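You operate a simulated robot arm through the tools that you are given. There is no shell and no other tool.

Carry out the task below with a simulated robot arm. There is one attempt and no reset: what you move stays moved.

Task
Slacken the strap, swap the white corner board for the yellow one and ratchet tight again.
Fine: SLACK before a board moves; white board on the rack; stop at TIGHT, lever folded.

The check looks at the end state, three seconds after you hand in, the way a careful person would. Anything else that was tipped, shoved, dropped, spilled or broken makes it a failure.

Robot
A 7-joint arm with a two-finger parallel gripper, fixed in place. Base frame: the origin is at the foot of the arm, x ahead of it, y to its left, z up. Readings come in mm, rad, newtons and seconds.
With the tool pointing down near the work surface it reaches from about 500 to 940 mm from the base axis. Its first joint turns from -2.897 to 2.897 rad. Payload 3.91 kg.
The TCP is the grasp point between the finger pads, 30 mm short of the fingertips. In the tool frame z runs along the fingers and y along their closing line. The gripper opens to 110 mm. The fingers are 20 mm wide and 10 mm thick; the gripper's body (48 by 112 mm) begins 55 mm behind the TCP.
Orientation is told as [roll, pitch, yaw] about the base's x, y, z axes, in that order, counted from this pose: with the fingers straight down and closing along the base's y, the tool's x points along the base's -x, its y along +y and its z along -z.

Tools
- The arm moves only by the tool play_rows. Its argument "plan" is a list of rows, each a list of 7 numbers: the shift along the tool's x, y, z in units of 400 mm (1.0 is 400 mm), then the turn, a rotation vector about the tool's x, y, z in units of 60 degrees (1.0 is 60 degrees), then the finger opening in mm, from 0 to 110. In form: [[tx, ty, tz, wx, wy, wz, jaw], ...]. A call has 1 to 20 rows; each row is the pose to reach, as a shift and turn from the pose commanded when the call began, along the tool's axes at that moment. A call with a number of a shift or a turn outside -1 to 1 is refused whole. A row lasts 0.2 s, in which the tool goes at most 50 mm and 0.15 rad; a call with a longer step from one row to the next is refused whole, and so is a gripper value outside its range. A pose out of reach is approached as far as the arm can. The call stops where the force on the tool passes 90 N (or 10 N more than at its start, if that is more) or the arm is blocked; 0.2 s more then pass. The fingers move at their own pace (about 72 mm/s each) and stop on an object; they squeeze with about 28 N. The grip force told is the motor's: it shows also when the fingers shut on nothing. Time passes only in rows, and 0.2 s behind the last, so rows that repeat a pose let the fingers close. It gives the time, the measured TCP pose, the force on the tool (base axes), the opening and the grip force at its end, in the units of the frame above (readings bear some noise), with the torque about the TCP (base axes, N m) and any sound that the robot's microphone picked up.
- Cameras (640 x 400 px; columns grow to the right, rows downward): "scene" is fixed at [221.4, -647.8, 1261.6]; the picture's right is [0.68, -0.74, 0.00], its down [-0.31, -0.29, -0.91] and it looks along [0.67, 0.61, -0.42] (base axes); focal length 373 px, centre (320, 200). "wrist" rides on the gripper at [72, 17, -103] in the tool frame; the picture's right is [-0.23, 0.97, 0.00], its down [-0.76, -0.18, -0.62] and it looks along [-0.61, -0.14, 0.78] (tool axes); focal length 222 px, centre (320, 200). There is no depth. A picture from a camera that has moved, and an enlarged one, comes with that camera's place and axes in the base frame and with its lens.
- grab_frame(camera): a new picture of that camera. It takes no simulated time.
- slide_trunk(by): slides the trunk up (or, below 0, down) by that many mm; the arm rides with it, the base frame stays. It gives what a move gives, with no picture.
- zoom(camera, box): a new picture of the part [left, top, right, bottom] of that camera's present view, enlarged. It takes no simulated time.
- job_done(): hands the job in; it is judged then, once.

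Nothing tells you positions but the pictures and the camera data. Unless the task says otherwise, let go and move clear before handing in.

The tools are called after "Call:" by a JSON object that holds its "name" and its "arguments". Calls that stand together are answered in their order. play_rows: Moves the arm, as the interface text tells. Its arguments: {"type":"object","properties":{"plan":{"type":"array","items":{"type":"array","items":{"type":"number"}}}},"required":["plan"]} The other tools are called the same way: slide_trunk (by) slides the trunk up or down; grab_frame (camera) takes a picture; zoom (camera, box) takes an enlarged picture of a part of a camera's view; job_done () hands the job in.

At the start:

```text
time: 0.0
ee_pos: [641.4, 180.3, 1057.0]
ee_rot: [0.001, 0.001, 0.001]
ft_force: [1.0, -0.4, -0.4]
wrist_torque: [0.0, 0.01, 0.02]
gripper_width: 110.2
finger_force: 0.2
trunk travel left (down, up): [-525.0, 157.0]
```

scene: 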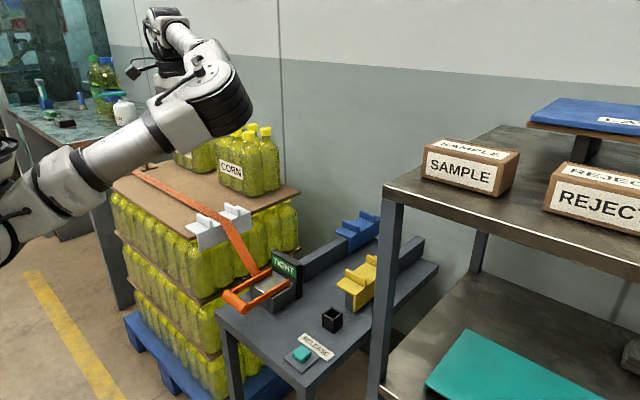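
wrist: 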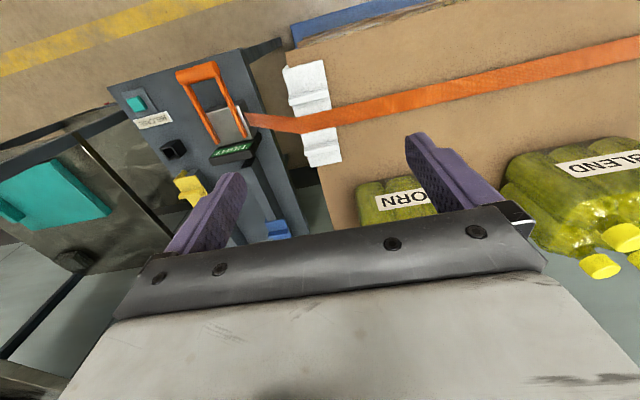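

I see a pallet stack with an orange strap running over a white corner board, and a ratchet with a TIGHT display on a bench beside it. The bench also has a teal RELEASE button, and yellow and blue corner boards sit on a rack. I'll zoom in first to work out where everything is.

Call:
{"name": "zoom", "arguments": {"camera": "scene", "box": [180, 180, 440, 380]}}

Call:
{"name": "zoom", "arguments": {"camera": "scene", "box": [90, 110, 310, 260]}}

Call:
{"name": "zoom", "arguments": {"camera": "wrist", "box": [80, 40, 360, 250]}}

```text
2.00 times, centred on (310, 280) of scene
camera zoom: at [221.4, -647.8, 1261.6], right [0.68, -0.74, 0.0], down [-0.31, -0.29, -0.91], along [0.67, 0.61, -0.42], focal length 746 px, centre (340, 40)
```

zoom: 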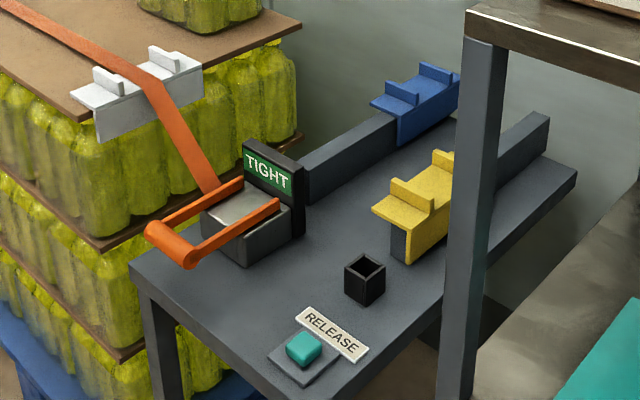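

```text
2.67 times, centred on (200, 185) of scene
camera zoom: at [221.4, -647.8, 1261.6], right [0.68, -0.74, 0.0], down [-0.31, -0.29, -0.91], along [0.67, 0.61, -0.42], focal length 994 px, centre (640, 240)
```

zoom: 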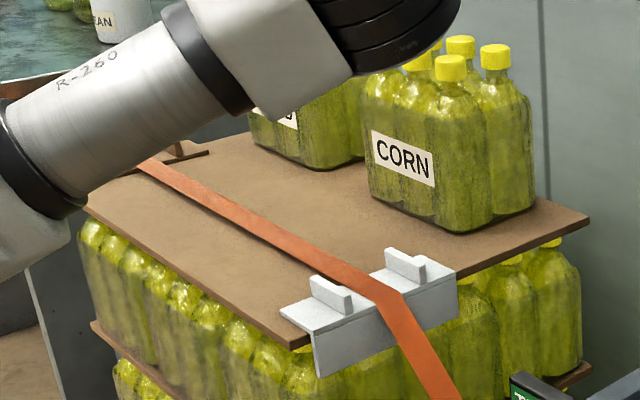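

```text
1.90 times, centred on (220, 145) of wrist
camera zoom: at [569.5, 198.4, 1160.4], right [0.23, 0.97, 0.0], down [0.76, -0.18, 0.62], along [0.61, -0.14, -0.78], focal length 423 px, centre (510, 305)
```

zoom: 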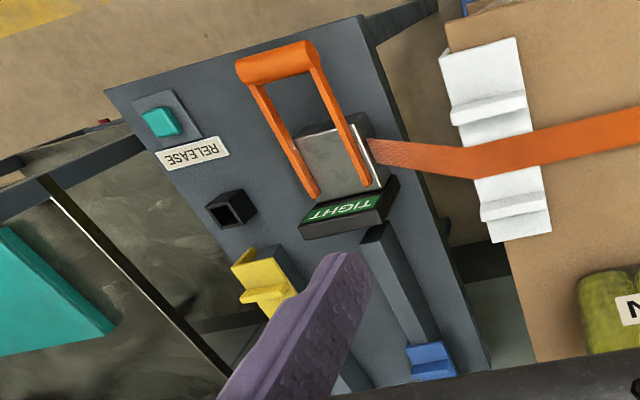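

The release button comes out near (614, -236, 638), the TIGHT sign near (741, -46, 702), and the white board near (698, 138, 798). I'll move the wrist camera over the bench for a better view.

Call:
{"name": "play_rows", "arguments": {"plan": [[0.02, -0.1, 0, 0, 0, 0, 110], [0.04, -0.2, 0, 0, 0, 0, 110], [0.06, -0.3, 0, 0, 0, 0, 110], [0.08, -0.4, 0, 0, 0, 0, 110], [0.1, -0.5, 0, 0, 0, 0, 110], [0.12, -0.6, 0, 0, 0, 0, 110]]}}

Call:
{"name": "grab_frame", "arguments": {"camera": "wrist"}}

Call:
{"name": "grab_frame", "arguments": {"camera": "scene"}}

```text
time: 1.4
ee_pos: [592.9, -57.9, 1057.5]
ee_rot: [-0.002, 0.001, 0.003]
ft_force: [-0.8, 1.2, 0.1]
wrist_torque: [0.0, -0.01, 0.01]
gripper_width: 109.9
finger_force: 0.0
trunk travel left (down, up): [-525.0, 157.0]
```

```text
taken
camera wrist: at [521.2, -41.0, 1161.2], right [0.23, 0.97, 0.0], down [0.76, -0.18, 0.62], along [0.61, -0.14, -0.78], focal length 222 px, centre (320, 200)
```

wrist: 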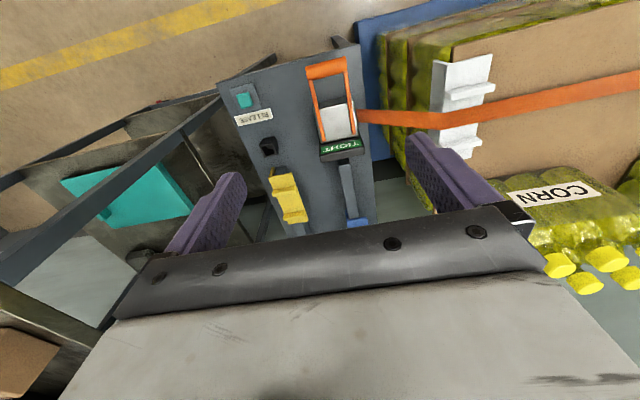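

```text
taken
```

scene: 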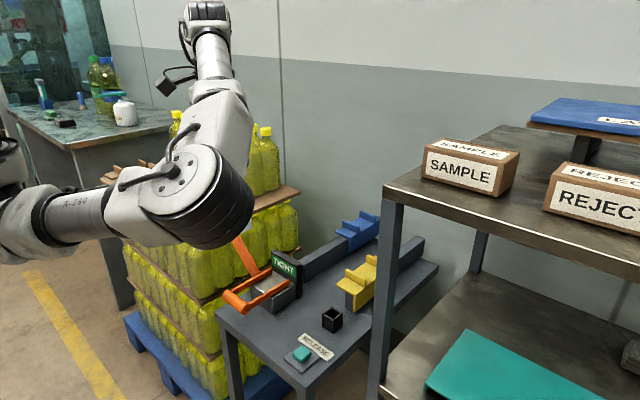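

The bench is in view from here, so I'll zoom in on it.

Call:
{"name": "zoom", "arguments": {"camera": "wrist", "box": [210, 50, 400, 240]}}

Call:
{"name": "zoom", "arguments": {"camera": "wrist", "box": [390, 30, 530, 180]}}

Call:
{"name": "zoom", "arguments": {"camera": "scene", "box": [290, 190, 450, 370]}}

```text
2.11 times, centred on (305, 145) of wrist
camera zoom: at [521.2, -41.0, 1161.2], right [0.23, 0.97, 0.0], down [0.76, -0.18, 0.62], along [0.61, -0.14, -0.78], focal length 468 px, centre (352, 316)
```

zoom: 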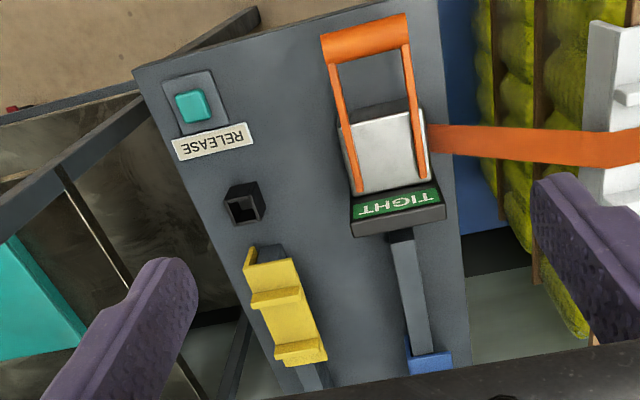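

```text
2.67 times, centred on (460, 105) of wrist
camera zoom: at [521.2, -41.0, 1161.2], right [0.23, 0.97, 0.0], down [0.76, -0.18, 0.62], along [0.61, -0.14, -0.78], focal length 592 px, centre (-53, 453)
```

zoom: 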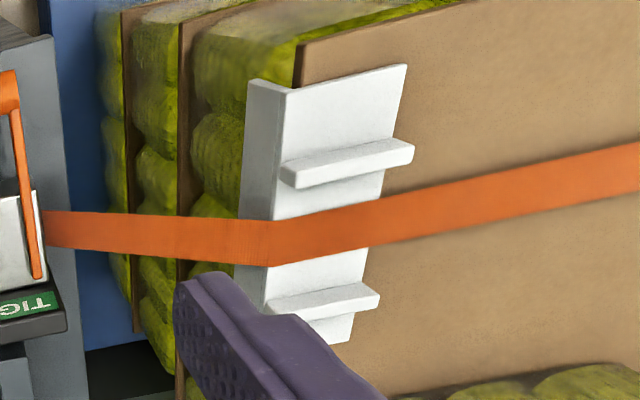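

```text
2.22 times, centred on (370, 280) of scene
camera zoom: at [221.4, -647.8, 1261.6], right [0.68, -0.74, 0.0], down [-0.31, -0.29, -0.91], along [0.67, 0.61, -0.42], focal length 828 px, centre (209, 22)
```

zoom: 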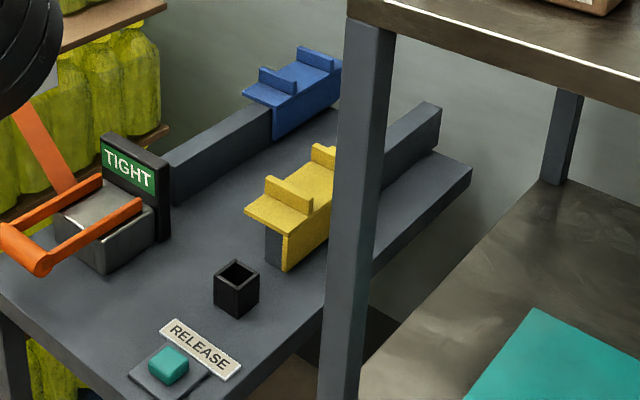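

The boards look like L-profiles about 165 mm long with two ridges that guide the strap. There are two rails running along x, and each has free space on it. Next I'll move over the release button and lower the trunk to press it and read the display.

Call:
{"name": "play_rows", "arguments": {"plan": [[-0.01, -0.09, 0, 0, 0, 0, 60], [-0.02, -0.18, 0, 0, 0, 0, 30], [-0.03, -0.27, 0, 0, 0, 0, 10], [-0.04, -0.36, 0, 0, 0, 0, 0], [-0.05, -0.44, 0, 0, 0, 0, 0], [-0.05, -0.44, 0, 0, 0, 0, 0]]}}

Call:
{"name": "slide_trunk", "arguments": {"by": -250}}

Call:
{"name": "grab_frame", "arguments": {"camera": "wrist"}}

Call:
{"name": "grab_frame", "arguments": {"camera": "scene"}}

```text
time: 2.8
ee_pos: [613.3, -238.0, 1054.9]
ee_rot: [0.0, 0.001, 0.001]
ft_force: [0.2, 0.0, -0.9]
wrist_torque: [0.02, 0.0, 0.01]
gripper_width: 0.0
finger_force: 28.1
trunk travel left (down, up): [-525.0, 157.0]
```

```text
time: 5.4
ee_pos: [613.6, -237.3, 805.9]
ee_rot: [-0.001, 0.001, 0.0]
ft_force: [0.2, -0.2, -0.2]
wrist_torque: [0.0, -0.06, -0.04]
gripper_width: 0.0
finger_force: 28.5
trunk travel left (down, up): [-275.0, 407.0]
```

```text
taken
camera wrist: at [541.2, -220.1, 909.1], right [0.23, 0.97, 0.0], down [0.76, -0.18, 0.62], along [0.61, -0.14, -0.78], focal length 222 px, centre (320, 200)
```

wrist: 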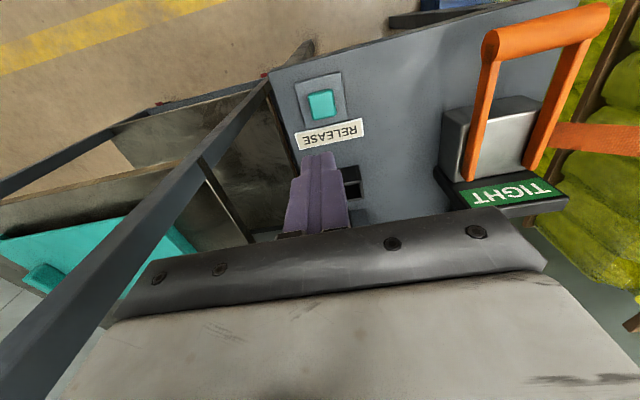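

```text
taken
```

scene: 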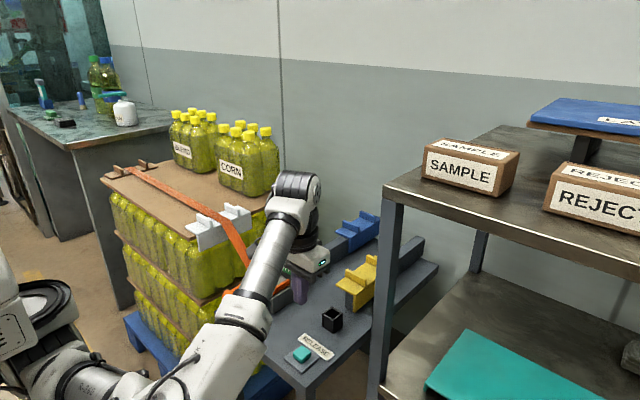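

The tool is straight above the button, so I'll lower the closed fingertips to just above it and then press gently.

Call:
{"name": "play_rows", "arguments": {"plan": [[0, 0, 0.1, 0, 0, 0, 0], [0, 0, 0.2, 0, 0, 0, 0], [0, 0, 0.28, 0, 0, 0, 0], [0, 0, 0.325, 0, 0, 0, 0]]}}

Call:
{"name": "zoom", "arguments": {"camera": "scene", "box": [240, 280, 380, 380]}}

```text
time: 6.4
ee_pos: [611.8, -236.6, 673.5]
ee_rot: [0.0, 0.0, 0.001]
ft_force: [0.3, -0.3, 0.4]
wrist_torque: [0.04, -0.01, 0.0]
gripper_width: 0.0
finger_force: 27.8
trunk travel left (down, up): [-275.0, 407.0]
```

```text
4.00 times, centred on (310, 330) of scene
camera zoom: at [221.4, -647.8, 1261.6], right [0.68, -0.74, 0.0], down [-0.31, -0.29, -0.91], along [0.67, 0.61, -0.42], focal length 1491 px, centre (360, -320)
```

zoom: 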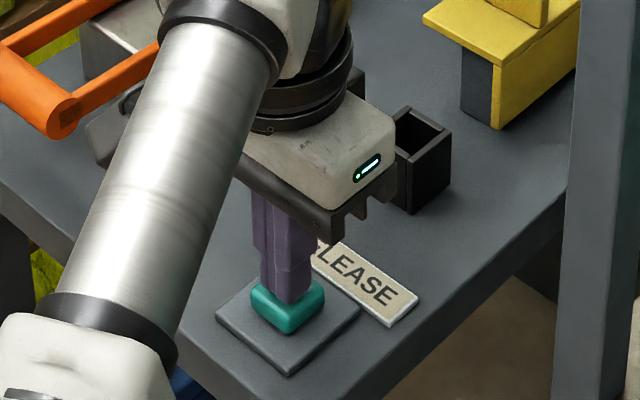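

The fingertips are just over the button, so I'll press in small steps.

Call:
{"name": "play_rows", "arguments": {"plan": [[0, 0, 0.01, 0, 0, 0, 0], [0, 0, 0.02, 0, 0, 0, 0], [0, 0, 0.03, 0, 0, 0, 0], [0, 0, 0.035, 0, 0, 0, 0]]}}

Call:
{"name": "zoom", "arguments": {"camera": "scene", "box": [180, 180, 380, 380]}}

```text
time: 7.4
ee_pos: [613.1, -236.5, 662.8]
ee_rot: [-0.001, -0.002, -0.001]
ft_force: [-1.1, -2.9, 15.0]
wrist_torque: [-0.1, 0.07, 0.07]
gripper_width: 0.1
finger_force: 27.6
trunk travel left (down, up): [-275.0, 407.0]
heard: click
```

```text
2.00 times, centred on (280, 280) of scene
camera zoom: at [221.4, -647.8, 1261.6], right [0.68, -0.74, 0.0], down [-0.31, -0.29, -0.91], along [0.67, 0.61, -0.42], focal length 746 px, centre (400, 40)
```

zoom: 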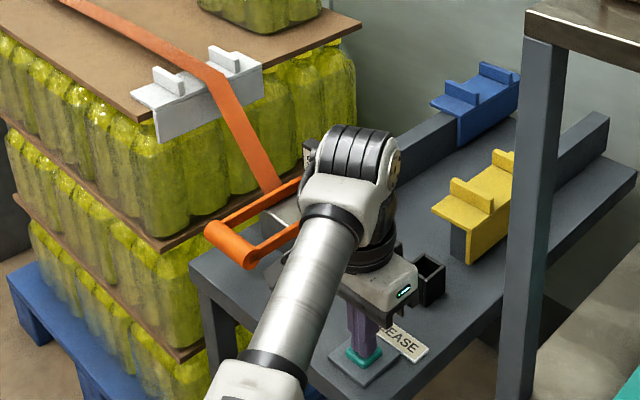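

There was a click. I'll lift straight off the button and check the display and strap.

Call:
{"name": "play_rows", "arguments": {"plan": [[0, 0, -0.06, 0, 0, 0, 0], [0, 0, -0.16, 0, 0, 0, 0], [0, 0, -0.26, 0, 0, 0, 0], [0, 0, -0.36, 0, 0, 0, 0]]}}

Call:
{"name": "grab_frame", "arguments": {"camera": "wrist"}}

Call:
{"name": "zoom", "arguments": {"camera": "scene", "box": [90, 150, 410, 350]}}

```text
time: 8.4
ee_pos: [613.5, -236.0, 802.7]
ee_rot: [-0.001, 0.0, 0.002]
ft_force: [-0.5, -0.2, 0.8]
wrist_torque: [-0.04, 0.0, -0.02]
gripper_width: 0.1
finger_force: 27.2
trunk travel left (down, up): [-275.0, 407.0]
```

```text
taken
camera wrist: at [541.0, -218.1, 905.3], right [0.23, 0.97, 0.0], down [0.76, -0.18, 0.62], along [0.61, -0.14, -0.78], focal length 222 px, centre (320, 200)
```

wrist: 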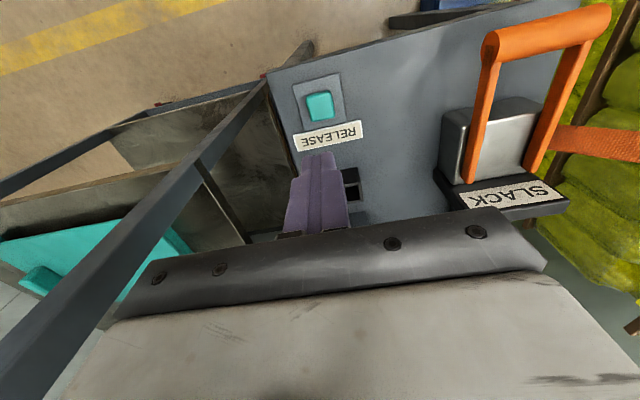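

```text
2.00 times, centred on (250, 250) of scene
camera zoom: at [221.4, -647.8, 1261.6], right [0.68, -0.74, 0.0], down [-0.31, -0.29, -0.91], along [0.67, 0.61, -0.42], focal length 746 px, centre (460, 100)
```

zoom: 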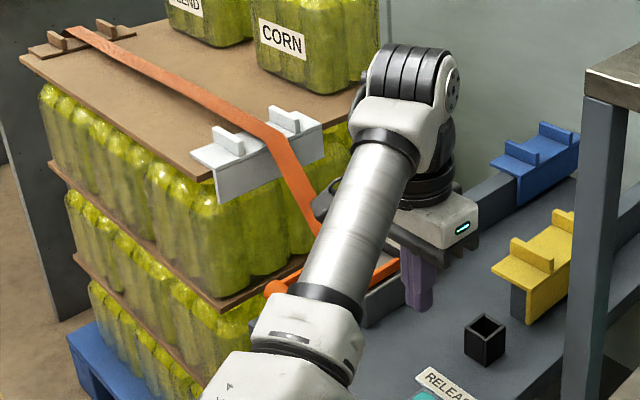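

The display reads SLACK. I'll go up and over the stack to see the white board and the slack strap up close.

Call:
{"name": "play_rows", "arguments": {"plan": [[0, 0, -0.1, 0, 0, 0, 0], [0, 0, -0.2, 0, 0, 0, 0], [0, 0, -0.3, 0, 0, 0, 20], [0, 0, -0.4, 0, 0, 0, 40], [0.02, 0.1, -0.4, 0, 0, 0, 60], [0.04, 0.2, -0.4, 0, 0, 0, 80], [0.06, 0.3, -0.4, 0, 0, 0, 110], [0.08, 0.4, -0.4, 0, 0, 0, 110], [0.1, 0.5, -0.4, 0, 0, 0, 110], [0.12, 0.6, -0.4, 0, 0, 0, 110], [0.14, 0.7, -0.4, 0, 0, 0, 110], [0.15, 0.8, -0.4, 0, 0, 0, 110], [0.15, 0.9, -0.4, 0, 0, 0, 110], [0.15, 0.95, -0.4, 0, 0, 0, 110]]}}

Call:
{"name": "grab_frame", "arguments": {"camera": "wrist"}}

Call:
{"name": "grab_frame", "arguments": {"camera": "scene"}}

```text
time: 9.4
ee_pos: [616.5, -256.7, 899.9]
ee_rot: [0.151, 0.01, 0.0]
ft_force: [0.0, 0.5, -0.6]
wrist_torque: [0.01, 0.01, 0.02]
gripper_width: 60.0
finger_force: 0.2
out of reach, approached as far as the arm can: row 4, 5
trunk travel left (down, up): [-275.0, 407.0]
stopped in row 5: the arm was blocked; the commanded pose is now the measured one
```

```text
taken
camera wrist: at [545.9, -254.0, 1005.3], right [0.23, 0.96, 0.14], down [0.77, -0.27, 0.58], along [0.6, -0.02, -0.8], focal length 222 px, centre (320, 200)
```

wrist: 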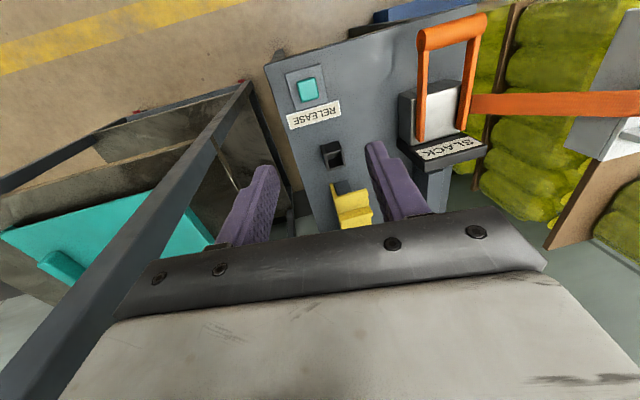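

```text
taken
```

scene: 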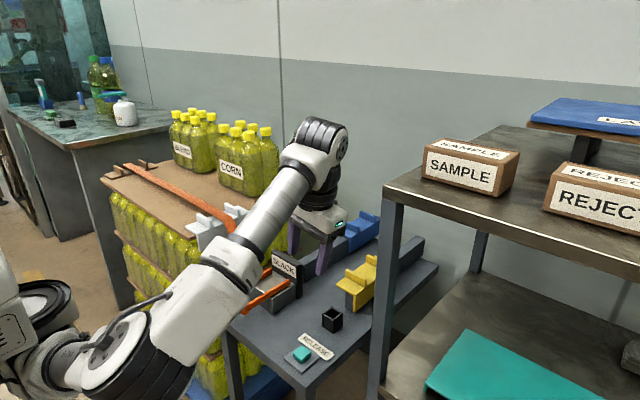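

The arm hit its upper reach limit with the trunk this low and the wrist tilted slightly. I'll undo the tilt, come down a little, and use the trunk for height instead.

Call:
{"name": "play_rows", "arguments": {"plan": [[0, 0, 0.06, 0.05, 0, 0, 80], [0, 0, 0.12, 0.1, -0.005, 0, 110], [0, 0, 0.2, 0.144, -0.0095, 0, 110], [0, 0, 0.2, 0.144, -0.0095, 0, 110]]}}

Call:
{"name": "slide_trunk", "arguments": {"by": 160}}

```text
time: 10.4
ee_pos: [615.1, -243.1, 823.7]
ee_rot: [-0.007, -0.001, -0.002]
ft_force: [-0.6, -0.1, -0.5]
wrist_torque: [0.01, 0.0, -0.02]
gripper_width: 110.0
finger_force: 0.1
trunk travel left (down, up): [-275.0, 407.0]
```

```text
time: 12.3
ee_pos: [615.4, -243.1, 983.6]
ee_rot: [-0.007, 0.001, -0.002]
ft_force: [0.5, 0.2, 0.2]
wrist_torque: [0.01, 0.0, 0.0]
gripper_width: 110.0
finger_force: 0.0
trunk travel left (down, up): [-435.0, 247.0]
```

Call:
{"name": "play_rows", "arguments": {"plan": [[0.01, 0.1, 0, 0, 0, 0, 110], [0.02, 0.2, 0, 0, 0, 0, 110], [0.04, 0.3, 0, 0, 0, 0, 110], [0.06, 0.4, 0, 0, 0, 0, 110], [0.08, 0.5, 0, 0, 0, 0, 110], [0.1, 0.6, 0, 0, 0, 0, 110], [0.12, 0.7, 0, 0, 0, 0, 110], [0.14, 0.8, 0, 0, 0, 0, 110], [0.16, 0.9, 0, 0, 0, 0, 110], [0.17, 0.98, 0, 0, 0, 0, 110]]}}

Call:
{"name": "grab_frame", "arguments": {"camera": "wrist"}}

Call:
{"name": "grab_frame", "arguments": {"camera": "scene"}}

```text
time: 14.5
ee_pos: [548.9, 149.4, 983.1]
ee_rot: [-0.006, 0.0, 0.0]
ft_force: [-1.2, 0.5, 0.2]
wrist_torque: [0.04, -0.03, 0.0]
gripper_width: 110.1
finger_force: 0.1
trunk travel left (down, up): [-435.0, 247.0]
```

```text
taken
camera wrist: at [475.7, 167.8, 1086.1], right [0.23, 0.97, -0.01], down [0.76, -0.18, 0.62], along [0.61, -0.15, -0.78], focal length 222 px, centre (320, 200)
```

wrist: 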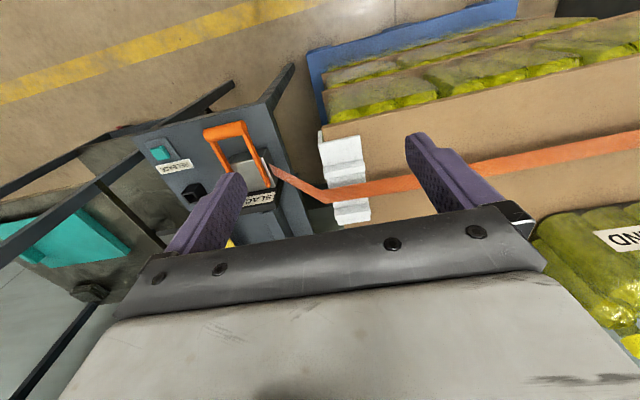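

```text
taken
```

scene: 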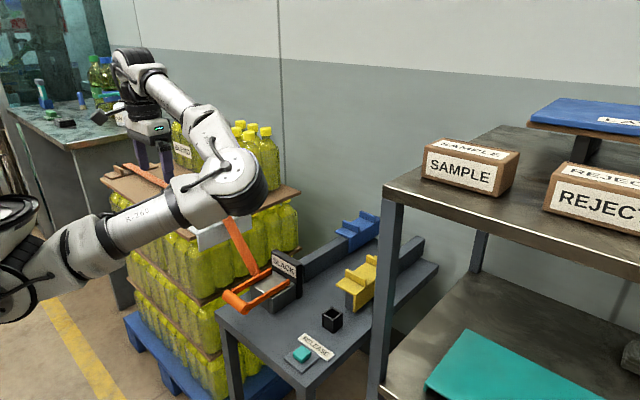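

Call:
{"name": "zoom", "arguments": {"camera": "wrist", "box": [260, 110, 450, 240]}}

Call:
{"name": "zoom", "arguments": {"camera": "scene", "box": [150, 170, 310, 320]}}

```text
3.08 times, centred on (355, 175) of wrist
camera zoom: at [475.7, 167.8, 1086.1], right [0.23, 0.97, -0.01], down [0.76, -0.18, 0.62], along [0.61, -0.15, -0.78], focal length 684 px, centre (212, 277)
```

zoom: 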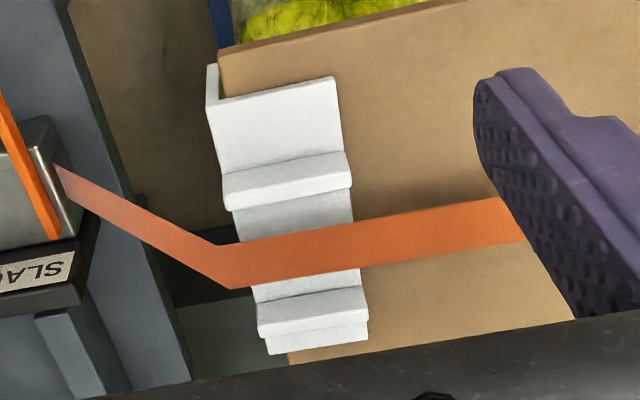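

```text
2.67 times, centred on (230, 245) of scene
camera zoom: at [221.4, -647.8, 1261.6], right [0.68, -0.74, 0.0], down [-0.31, -0.29, -0.91], along [0.67, 0.61, -0.42], focal length 994 px, centre (560, 80)
```

zoom: 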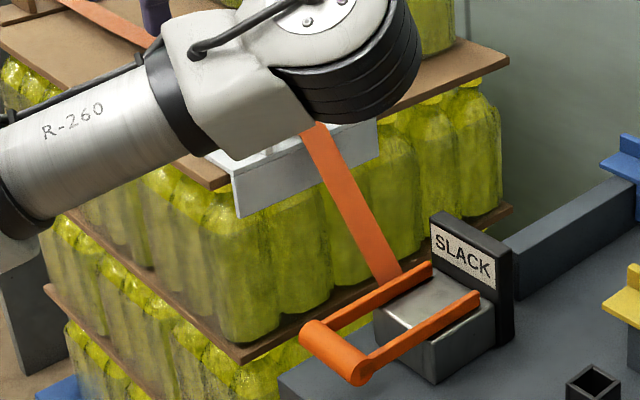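

Call:
{"name": "zoom", "arguments": {"camera": "wrist", "box": [310, 125, 390, 185]}}

Call:
{"name": "zoom", "arguments": {"camera": "wrist", "box": [315, 170, 395, 230]}}

```text
6.67 times, centred on (350, 155) of wrist
camera zoom: at [475.7, 167.8, 1086.1], right [0.23, 0.97, -0.01], down [0.76, -0.18, 0.62], along [0.61, -0.15, -0.78], focal length 1481 px, centre (120, 500)
```

zoom: 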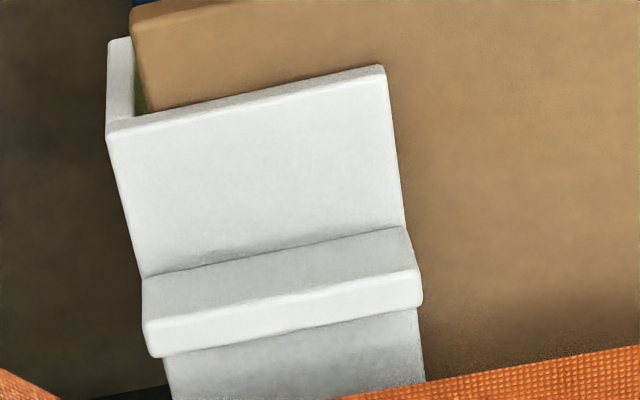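

```text
6.67 times, centred on (355, 200) of wrist
camera zoom: at [475.7, 167.8, 1086.1], right [0.23, 0.97, -0.01], down [0.76, -0.18, 0.62], along [0.61, -0.15, -0.78], focal length 1481 px, centre (87, 200)
```

zoom: 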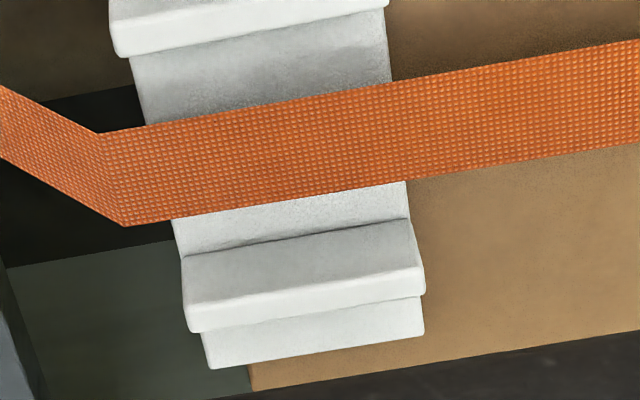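

I measure the plate top at z≈780, the ridges about 19 mm tall at x≈655 and 744, and the strap at x≈680–710. The strap now floats above the plate. I'll yaw the tool 90°, which also suits gripping a ridge, and look from the outboard side to measure the gap under the strap.

Call:
{"name": "play_rows", "arguments": {"plan": [[-0.03, -0.04, 0.005, 0, 0, -0.14, 110], [-0.06, -0.08, 0.01, 0, 0, -0.28, 110], [-0.1, -0.12, 0.02, 0, 0, -0.42, 110], [-0.14, -0.17, 0.03, 0, 0, -0.56, 110], [-0.19, -0.23, 0.04, 0, 0, -0.7, 110], [-0.24, -0.29, 0.05, 0, 0, -0.84, 110], [-0.2875, -0.3475, 0.055, 0, 0, -0.98, 110]]}}

Call:
{"name": "play_rows", "arguments": {"plan": [[0, 0, 0, 0, 0, -0.13, 110], [0, 0, 0, 0, 0, -0.26, 110], [0, 0, 0, 0, 0, -0.39, 110], [0, 0, 0, 0, 0, -0.52, 110]]}}

Call:
{"name": "grab_frame", "arguments": {"camera": "wrist"}}

Call:
{"name": "grab_frame", "arguments": {"camera": "scene"}}

```text
time: 16.1
ee_pos: [646.3, 25.1, 956.7]
ee_rot: [-0.003, 0.004, 1.024]
ft_force: [-0.3, 0.4, -0.2]
wrist_torque: [-0.01, 0.02, -0.03]
gripper_width: 109.9
finger_force: 0.0
out of reach, approached as far as the arm can: row 7
trunk travel left (down, up): [-435.0, 247.0]
```

```text
time: 17.1
ee_pos: [529.5, 119.5, 932.2]
ee_rot: [-0.001, 0.006, 1.561]
ft_force: [-0.5, -0.8, 0.7]
wrist_torque: [0.01, 0.0, 0.03]
gripper_width: 110.0
finger_force: 0.1
out of reach, approached as far as the arm can: row 1, 2, 3, 4
trunk travel left (down, up): [-435.0, 247.0]
```

```text
taken
camera wrist: at [512.4, 48.8, 1036.8], right [-0.97, 0.24, 0.0], down [0.19, 0.76, 0.62], along [0.15, 0.6, -0.78], focal length 222 px, centre (320, 200)
```

wrist: 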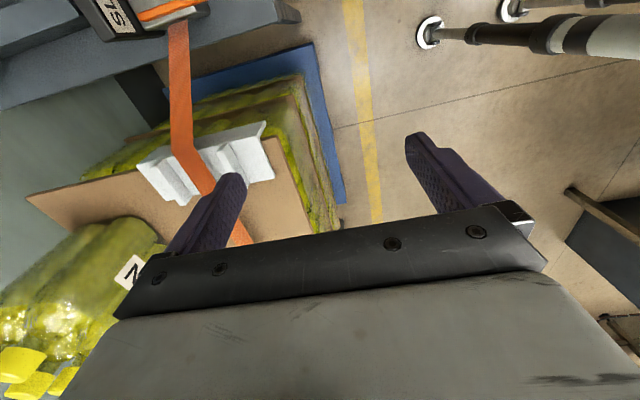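

```text
taken
```

scene: 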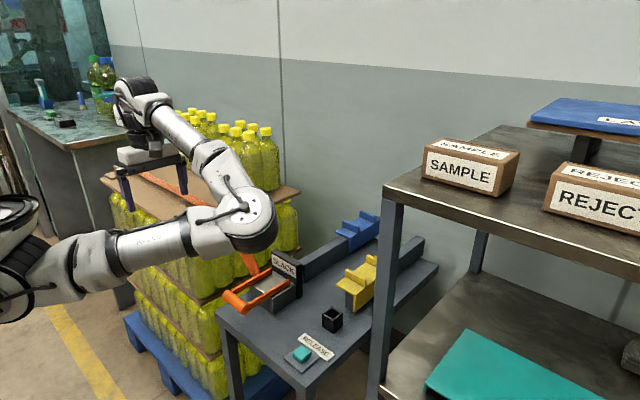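

Yaw +90° runs into a wrist limit. I'll unwind and use −90° instead, which is the same for the gripper.

Call:
{"name": "play_rows", "arguments": {"plan": [[0, 0, 0, 0, 0, 0.14, 110], [0, 0, 0, 0, 0, 0.28, 110], [0, 0, 0, 0, 0, 0.42, 110], [0, 0, 0, 0, 0, 0.56, 110], [0, 0, 0, 0, 0, 0.7, 110], [0, 0, 0, 0, 0, 0.84, 110], [0, 0, 0, 0, 0, 0.98, 110]]}}

```text
time: 18.7
ee_pos: [526.3, 122.3, 931.7]
ee_rot: [-0.004, 0.0, 0.539]
ft_force: [0.1, -0.4, -0.4]
wrist_torque: [0.0, -0.03, -0.02]
gripper_width: 110.1
finger_force: 0.1
trunk travel left (down, up): [-435.0, 247.0]
```

Call:
{"name": "play_rows", "arguments": {"plan": [[0, 0, 0, 0, 0, 0.14, 110], [0, 0, 0, 0, 0, 0.28, 110], [0, 0, 0, 0, 0, 0.42, 110], [0, 0, 0, 0, 0, 0.56, 110], [0, 0, 0, 0, 0, 0.7, 110], [0, 0, 0, 0, 0, 0.84, 110], [0, 0, 0, 0, 0, 0.98, 110]]}}

Call:
{"name": "play_rows", "arguments": {"plan": [[0, 0, 0, 0, 0, 0.14, 110], [0, 0, 0, 0, 0, 0.28, 110], [0, 0, 0, 0, 0, 0.42, 110], [0, 0, 0, 0, 0, 0.56, 110], [0, 0, 0, 0, 0, 0.7, 110], [0, 0, 0, 0, 0, 0.84, 110], [0, 0, 0, 0, 0, 0.98, 110]]}}

Call:
{"name": "grab_frame", "arguments": {"camera": "wrist"}}

Call:
{"name": "grab_frame", "arguments": {"camera": "scene"}}

```text
time: 20.3
ee_pos: [528.1, 121.5, 931.5]
ee_rot: [-0.005, -0.004, -0.487]
ft_force: [-0.2, -0.1, -0.5]
wrist_torque: [0.01, 0.0, -0.02]
gripper_width: 109.8
finger_force: 0.0
trunk travel left (down, up): [-435.0, 247.0]
```

```text
time: 21.9
ee_pos: [527.5, 124.0, 930.5]
ee_rot: [-0.002, -0.005, -1.513]
ft_force: [0.0, -0.5, 0.0]
wrist_torque: [-0.02, -0.05, -0.01]
gripper_width: 109.9
finger_force: 0.1
trunk travel left (down, up): [-435.0, 247.0]
```

```text
taken
camera wrist: at [540.8, 197.4, 1034.0], right [0.99, -0.17, 0.0], down [-0.13, -0.77, 0.63], along [-0.11, -0.62, -0.78], focal length 222 px, centre (320, 200)
```

wrist: 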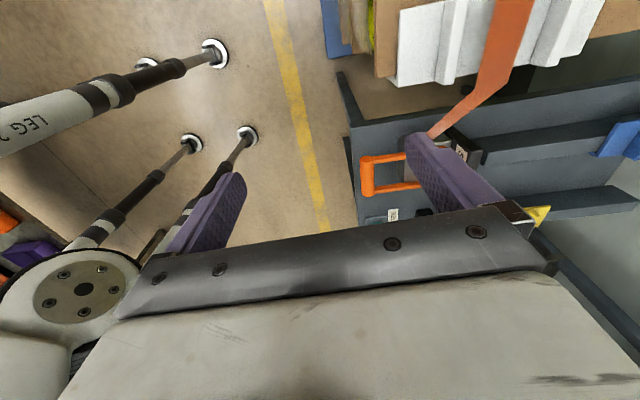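

```text
taken
```

scene: 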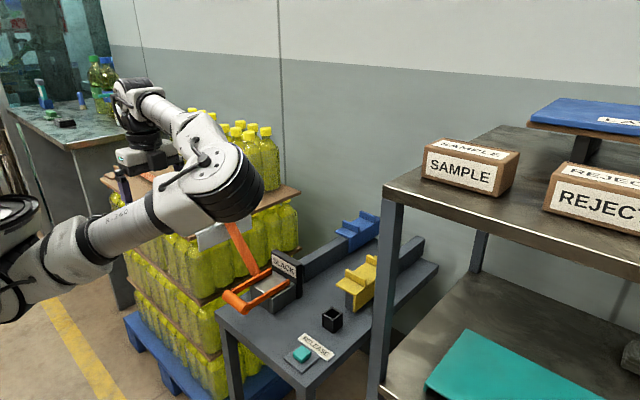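

Yaw −90° works. I'll zoom in on the board and strap from this side.

Call:
{"name": "zoom", "arguments": {"camera": "wrist", "box": [370, 0, 630, 160]}}

```text
2.46 times, centred on (500, 80) of wrist
camera zoom: at [540.8, 197.4, 1034.0], right [0.99, -0.17, 0.0], down [-0.13, -0.77, 0.63], along [-0.11, -0.62, -0.78], focal length 547 px, centre (-123, 495)
```

zoom: 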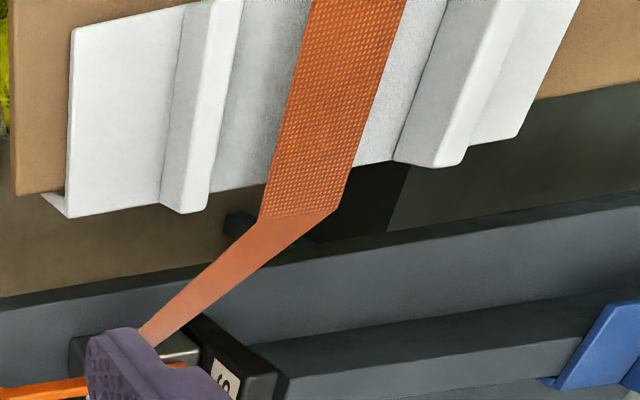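

The strap floats about 18 mm above the plate. I'll move above the near ridge at about (654, 162), align the yaw and narrow the fingers to fit between the ridge and the strap.

Call:
{"name": "play_rows", "arguments": {"plan": [[0.02, 0.08, 0.02, 0, 0, 0.015, 80], [0.04, 0.16, 0.04, 0, 0, 0.03, 50], [0.06, 0.24, 0.06, 0, 0, 0.045, 26], [0.0766, 0.321, 0.075, 0, 0, 0.055, 26], [0.0766, 0.321, 0.075, 0, 0, 0.055, 26]]}}

Call:
{"name": "grab_frame", "arguments": {"camera": "wrist"}}

Call:
{"name": "grab_frame", "arguments": {"camera": "scene"}}

```text
time: 23.1
ee_pos: [653.6, 160.8, 899.0]
ee_rot: [0.0, -0.005, -1.567]
ft_force: [1.3, 0.8, 0.5]
wrist_torque: [0.0, -0.01, 0.02]
gripper_width: 26.0
finger_force: 0.0
trunk travel left (down, up): [-435.0, 247.0]
```

```text
taken
camera wrist: at [671.1, 234.3, 1002.8], right [0.97, -0.22, 0.0], down [-0.18, -0.76, 0.63], along [-0.14, -0.61, -0.78], focal length 222 px, centre (320, 200)
```

wrist: 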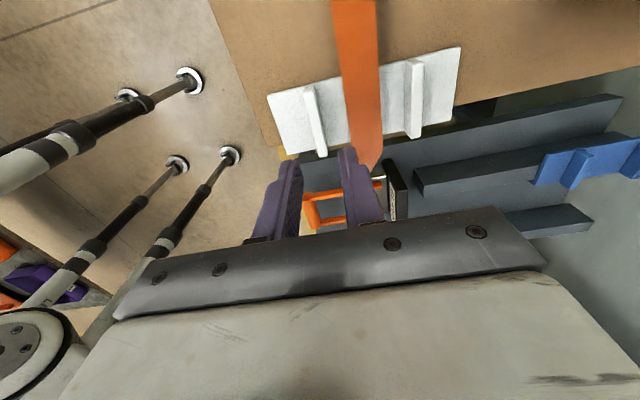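

```text
taken
```

scene: 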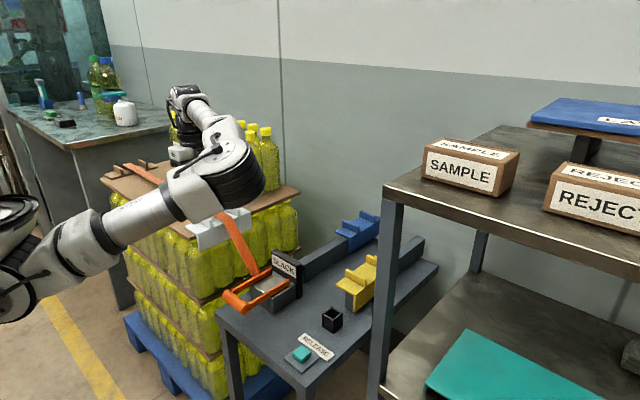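

Call:
{"name": "zoom", "arguments": {"camera": "wrist", "box": [240, 30, 480, 240]}}

Call:
{"name": "zoom", "arguments": {"camera": "wrist", "box": [420, 80, 640, 240]}}

```text
1.90 times, centred on (360, 135) of wrist
camera zoom: at [671.1, 234.3, 1002.8], right [0.97, -0.22, 0.0], down [-0.18, -0.76, 0.63], along [-0.14, -0.61, -0.78], focal length 423 px, centre (244, 324)
```

zoom: 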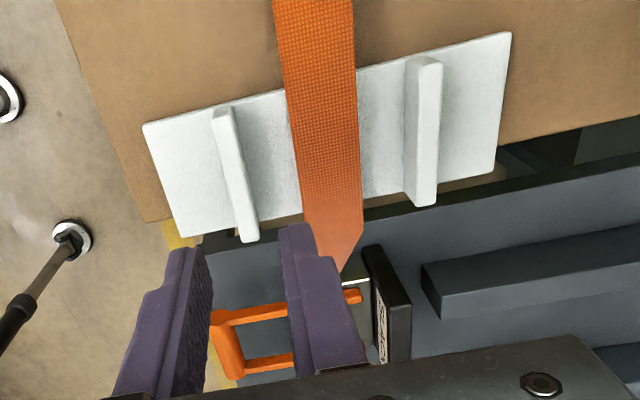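

```text
2.50 times, centred on (530, 160) of wrist
camera zoom: at [671.1, 234.3, 1002.8], right [0.97, -0.22, 0.0], down [-0.18, -0.76, 0.63], along [-0.14, -0.61, -0.78], focal length 555 px, centre (-205, 300)
```

zoom: 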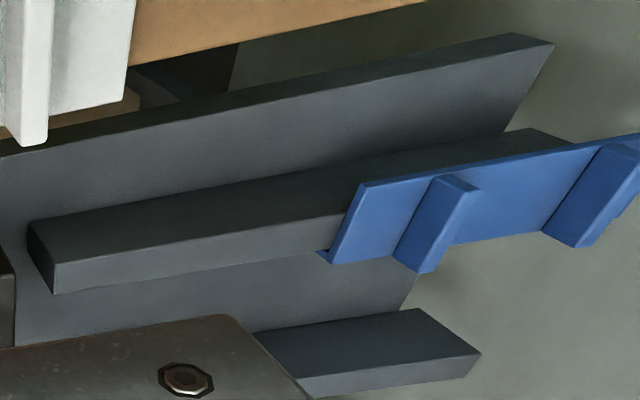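

This view puts the white board at x 612–783, y 132–193, z 780, with ridge centres at x≈652.5 and 742.5. Before grasping, I'll zoom in on the rails to plan where the white board goes.

Call:
{"name": "zoom", "arguments": {"camera": "wrist", "box": [390, 140, 550, 240]}}

Call:
{"name": "zoom", "arguments": {"camera": "wrist", "box": [500, 90, 640, 190]}}

Call:
{"name": "zoom", "arguments": {"camera": "scene", "box": [260, 200, 450, 320]}}

```text
4.00 times, centred on (470, 190) of wrist
camera zoom: at [671.1, 234.3, 1002.8], right [0.97, -0.22, 0.0], down [-0.18, -0.76, 0.63], along [-0.14, -0.61, -0.78], focal length 888 px, centre (-280, 240)
```

zoom: 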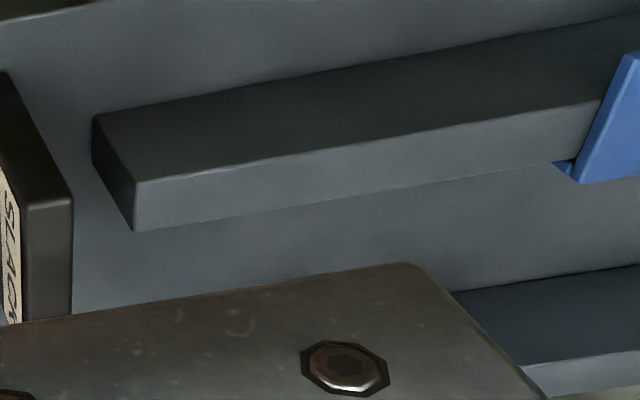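

```text
4.00 times, centred on (570, 140) of wrist
camera zoom: at [671.1, 234.3, 1002.8], right [0.97, -0.22, 0.0], down [-0.18, -0.76, 0.63], along [-0.14, -0.61, -0.78], focal length 888 px, centre (-680, 440)
```

zoom: 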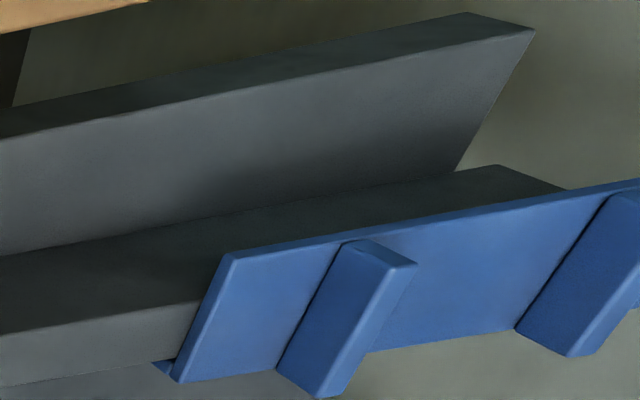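

```text
3.33 times, centred on (355, 260) of scene
camera zoom: at [221.4, -647.8, 1261.6], right [0.68, -0.74, 0.0], down [-0.31, -0.29, -0.91], along [0.67, 0.61, -0.42], focal length 1243 px, centre (203, 0)
```

zoom: 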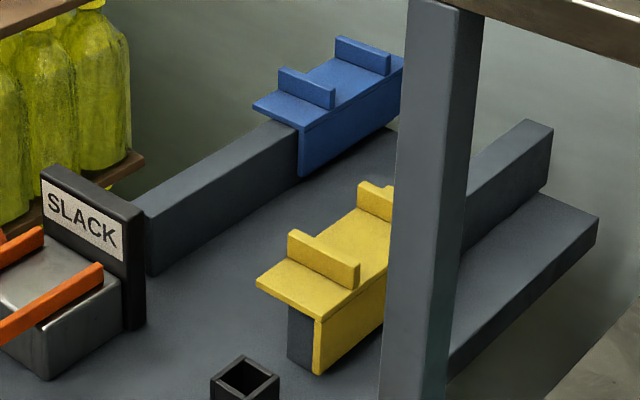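

Rail 1 has a free stretch from x≈803 to 983 with its top at about z≈680, so the white board fits there centred near x≈886. Now I'll lower around the near ridge with a 24 mm opening.

Call:
{"name": "play_rows", "arguments": {"plan": [[0, 0, 0.06, 0, 0, 0, 24], [0, 0, 0.12, 0, 0, 0, 24], [0, 0, 0.16, 0, 0, 0, 24], [0, 0, 0.19, 0, 0, 0, 24]]}}

Call:
{"name": "zoom", "arguments": {"camera": "wrist", "box": [220, 60, 480, 240]}}

```text
time: 24.1
ee_pos: [654.3, 160.4, 825.7]
ee_rot: [-0.001, -0.005, -1.569]
ft_force: [-0.4, -0.5, -0.2]
wrist_torque: [-0.01, 0.03, -0.03]
gripper_width: 24.1
finger_force: 0.1
trunk travel left (down, up): [-435.0, 247.0]
```

```text
2.22 times, centred on (350, 150) of wrist
camera zoom: at [672.0, 234.7, 928.3], right [0.97, -0.22, 0.0], down [-0.18, -0.76, 0.63], along [-0.14, -0.61, -0.78], focal length 494 px, centre (253, 311)
```

zoom: 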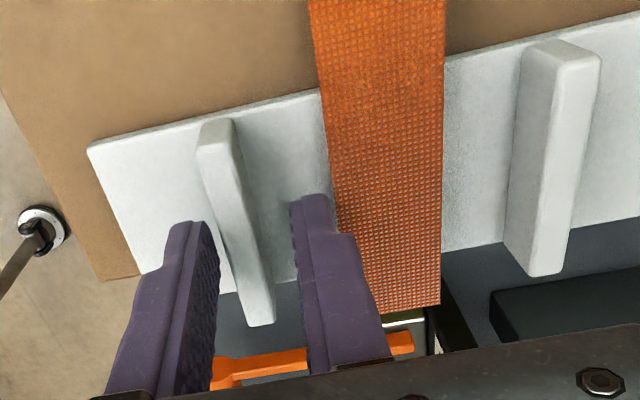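

The fingers straddle the ridge about 2.5 mm too far in +x, so I'll correct that, lower the last bit and close.

Call:
{"name": "play_rows", "arguments": {"plan": [[0, -0.006, 0.0, 0, 0, 0, 24], [0, -0.006, 0.015, 0, 0, 0, 24], [0, -0.006, 0.028, 0, 0, 0, 24], [0, -0.006, 0.028, 0, 0, 0, 24]]}}

Call:
{"name": "zoom", "arguments": {"camera": "wrist", "box": [220, 60, 480, 240]}}

```text
time: 25.1
ee_pos: [653.9, 161.0, 814.1]
ee_rot: [0.0, -0.006, -1.566]
ft_force: [-0.5, -0.6, -1.0]
wrist_torque: [0.03, 0.01, 0.02]
gripper_width: 24.1
finger_force: 0.0
trunk travel left (down, up): [-435.0, 247.0]
```

```text
2.22 times, centred on (350, 150) of wrist
camera zoom: at [669.7, 234.7, 917.7], right [0.97, -0.22, 0.0], down [-0.18, -0.76, 0.63], along [-0.14, -0.61, -0.78], focal length 494 px, centre (253, 311)
```

zoom: 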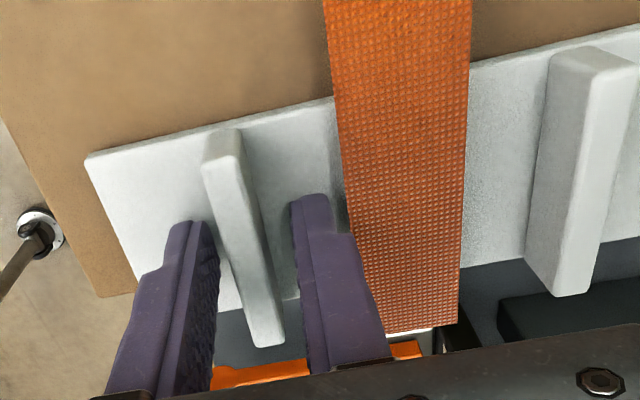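

Clear on both sides with no contact. Closing on the ridge.

Call:
{"name": "play_rows", "arguments": {"plan": [[0, 0, 0, 0, 0, 0, 14], [0, 0, 0, 0, 0, 0, 4], [0, 0, 0, 0, 0, 0, 0], [0, 0, 0, 0, 0, 0, 0]]}}

Call:
{"name": "zoom", "arguments": {"camera": "wrist", "box": [220, 60, 480, 240]}}

```text
time: 26.1
ee_pos: [651.8, 160.9, 814.2]
ee_rot: [0.001, -0.004, -1.568]
ft_force: [-0.9, 0.4, -0.1]
wrist_torque: [0.02, 0.02, -0.04]
gripper_width: 8.8
finger_force: 28.0
trunk travel left (down, up): [-435.0, 247.0]
```

```text
2.22 times, centred on (350, 150) of wrist
camera zoom: at [669.7, 234.7, 917.8], right [0.97, -0.22, 0.0], down [-0.18, -0.76, 0.63], along [-0.14, -0.61, -0.78], focal length 494 px, centre (253, 311)
```

zoom: 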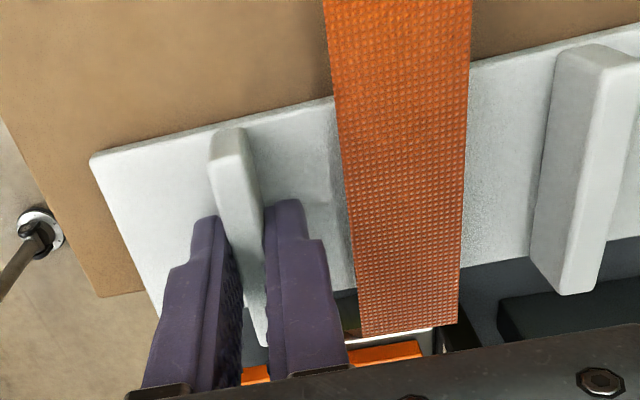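

The ridge is held at 8.8 mm wide with 28 N. I'll lift 2 mm and start sliding the board out along −x under the slack strap while watching the force.

Call:
{"name": "play_rows", "arguments": {"plan": [[0, 0, -0.005, 0, 0, 0, 0], [0, 0, -0.005, 0, 0, 0, 0], [0, -0.02, -0.005, 0, 0, 0, 0], [0, -0.04, -0.005, 0, 0, 0, 0], [0, -0.055, -0.005, 0, 0, 0, 0]]}}

Call:
{"name": "zoom", "arguments": {"camera": "wrist", "box": [220, 60, 480, 240]}}

```text
time: 27.3
ee_pos: [630.8, 161.2, 816.6]
ee_rot: [-0.001, -0.005, -1.569]
ft_force: [0.3, 0.6, 0.7]
wrist_torque: [-0.01, 0.02, -0.01]
gripper_width: 8.8
finger_force: 28.0
trunk travel left (down, up): [-435.0, 247.0]
```

```text
2.22 times, centred on (350, 150) of wrist
camera zoom: at [647.0, 233.5, 920.3], right [0.97, -0.22, 0.0], down [-0.18, -0.76, 0.63], along [-0.14, -0.61, -0.78], focal length 494 px, centre (253, 311)
```

zoom: 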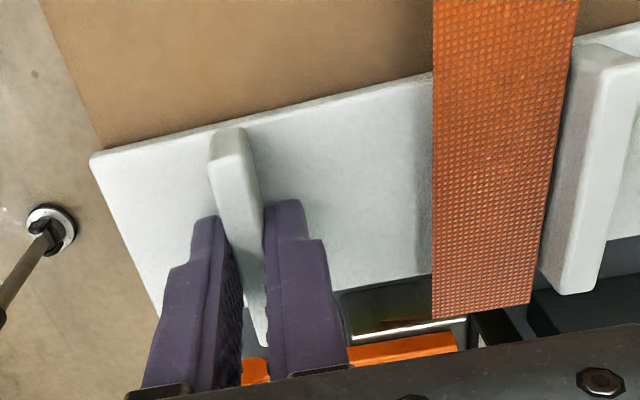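

The board moves freely. Next the far ridge passes under the strap, so I'll keep going in short steps.

Call:
{"name": "play_rows", "arguments": {"plan": [[0, -0.025, 0, 0, 0, 0, 0], [0, -0.05, 0, 0, 0, 0, 0], [0, -0.075, 0, 0, 0, 0, 0]]}}

Call:
{"name": "zoom", "arguments": {"camera": "wrist", "box": [220, 60, 480, 240]}}

```text
time: 28.1
ee_pos: [600.5, 161.3, 816.4]
ee_rot: [0.0, -0.006, -1.568]
ft_force: [0.2, -0.1, -0.5]
wrist_torque: [-0.01, 0.01, 0.02]
gripper_width: 9.0
finger_force: 28.3
trunk travel left (down, up): [-435.0, 247.0]
```

```text
2.22 times, centred on (350, 150) of wrist
camera zoom: at [617.0, 234.2, 919.8], right [0.97, -0.23, 0.0], down [-0.18, -0.76, 0.63], along [-0.14, -0.61, -0.78], focal length 494 px, centre (253, 311)
```

zoom: 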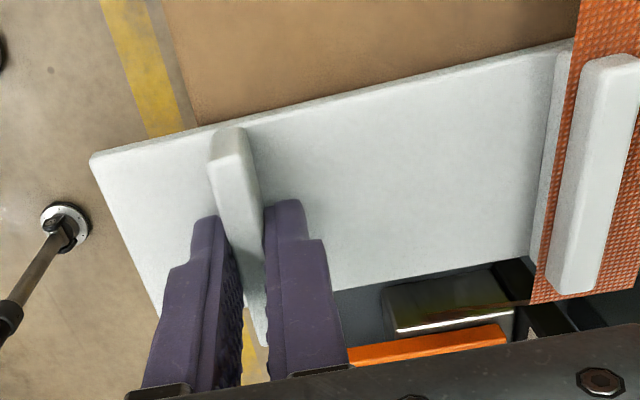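

No force at all, so the strap doesn't block the board. I'll slide the rest of the way clear and then lift.

Call:
{"name": "play_rows", "arguments": {"plan": [[0, -0.04, 0, 0, 0, 0, 0], [0, -0.08, 0, 0, 0, 0, 0], [0, -0.12, 0, 0, 0, 0, 0], [0, -0.145, -0.02, 0, 0, 0, 0], [0, -0.145, -0.08, 0, 0, 0, 0], [0, -0.145, -0.14, 0, 0, 0, 0], [0, -0.145, -0.2, 0, 0, 0, 0]]}}

Call:
{"name": "grab_frame", "arguments": {"camera": "wrist"}}

Call:
{"name": "grab_frame", "arguments": {"camera": "scene"}}

```text
time: 29.7
ee_pos: [540.5, 160.8, 895.1]
ee_rot: [0.0, -0.005, -1.567]
ft_force: [-0.6, -0.7, -0.1]
wrist_torque: [-0.06, 0.01, -0.01]
gripper_width: 9.3
finger_force: 27.9
trunk travel left (down, up): [-435.0, 247.0]
```

```text
taken
camera wrist: at [557.9, 234.8, 998.5], right [0.97, -0.22, 0.0], down [-0.18, -0.76, 0.63], along [-0.14, -0.61, -0.78], focal length 222 px, centre (320, 200)
```

wrist: 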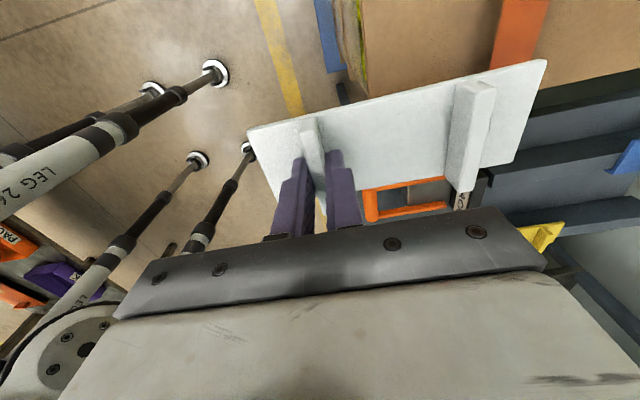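

```text
taken
```

scene: 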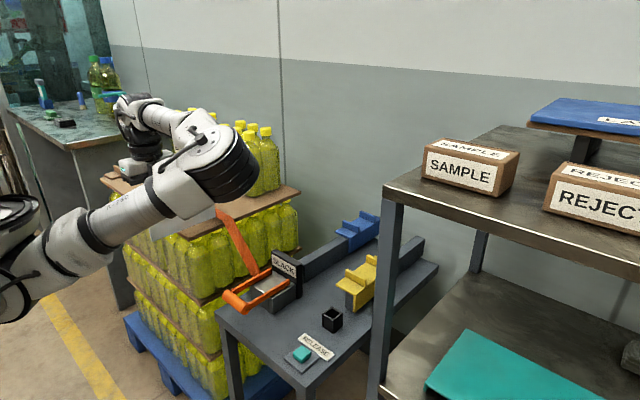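

The white board is in hand and clear of the strap. From this position I'll zoom in on rail 1 for a second viewpoint to triangulate it more precisely.

Call:
{"name": "zoom", "arguments": {"camera": "wrist", "box": [470, 90, 640, 250]}}

Call:
{"name": "zoom", "arguments": {"camera": "wrist", "box": [230, 40, 560, 240]}}

```text
2.50 times, centred on (555, 170) of wrist
camera zoom: at [557.9, 234.8, 998.5], right [0.97, -0.22, 0.0], down [-0.18, -0.76, 0.63], along [-0.14, -0.61, -0.78], focal length 555 px, centre (-268, 275)
```

zoom: 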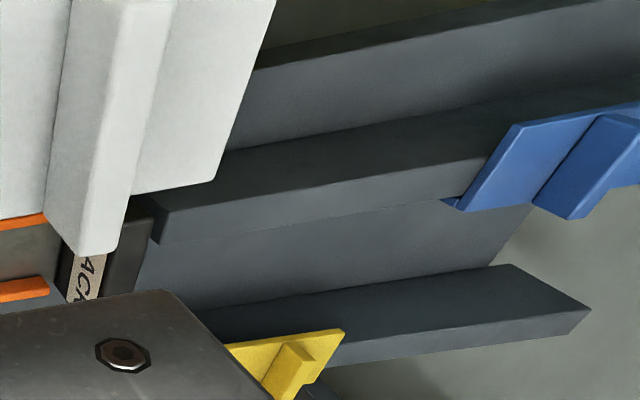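

```text
1.94 times, centred on (395, 140) of wrist
camera zoom: at [557.9, 234.8, 998.5], right [0.97, -0.22, 0.0], down [-0.18, -0.76, 0.63], along [-0.14, -0.61, -0.78], focal length 431 px, centre (174, 316)
```

zoom: 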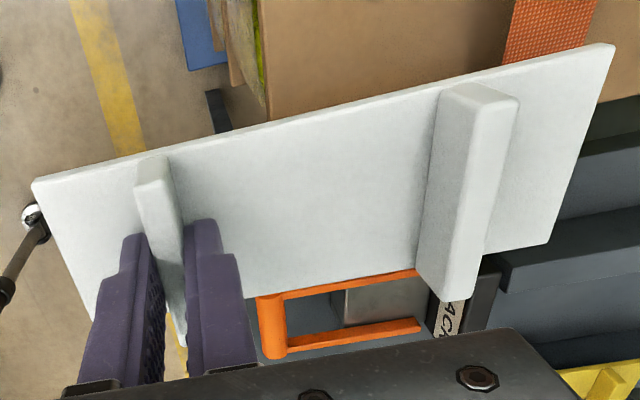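

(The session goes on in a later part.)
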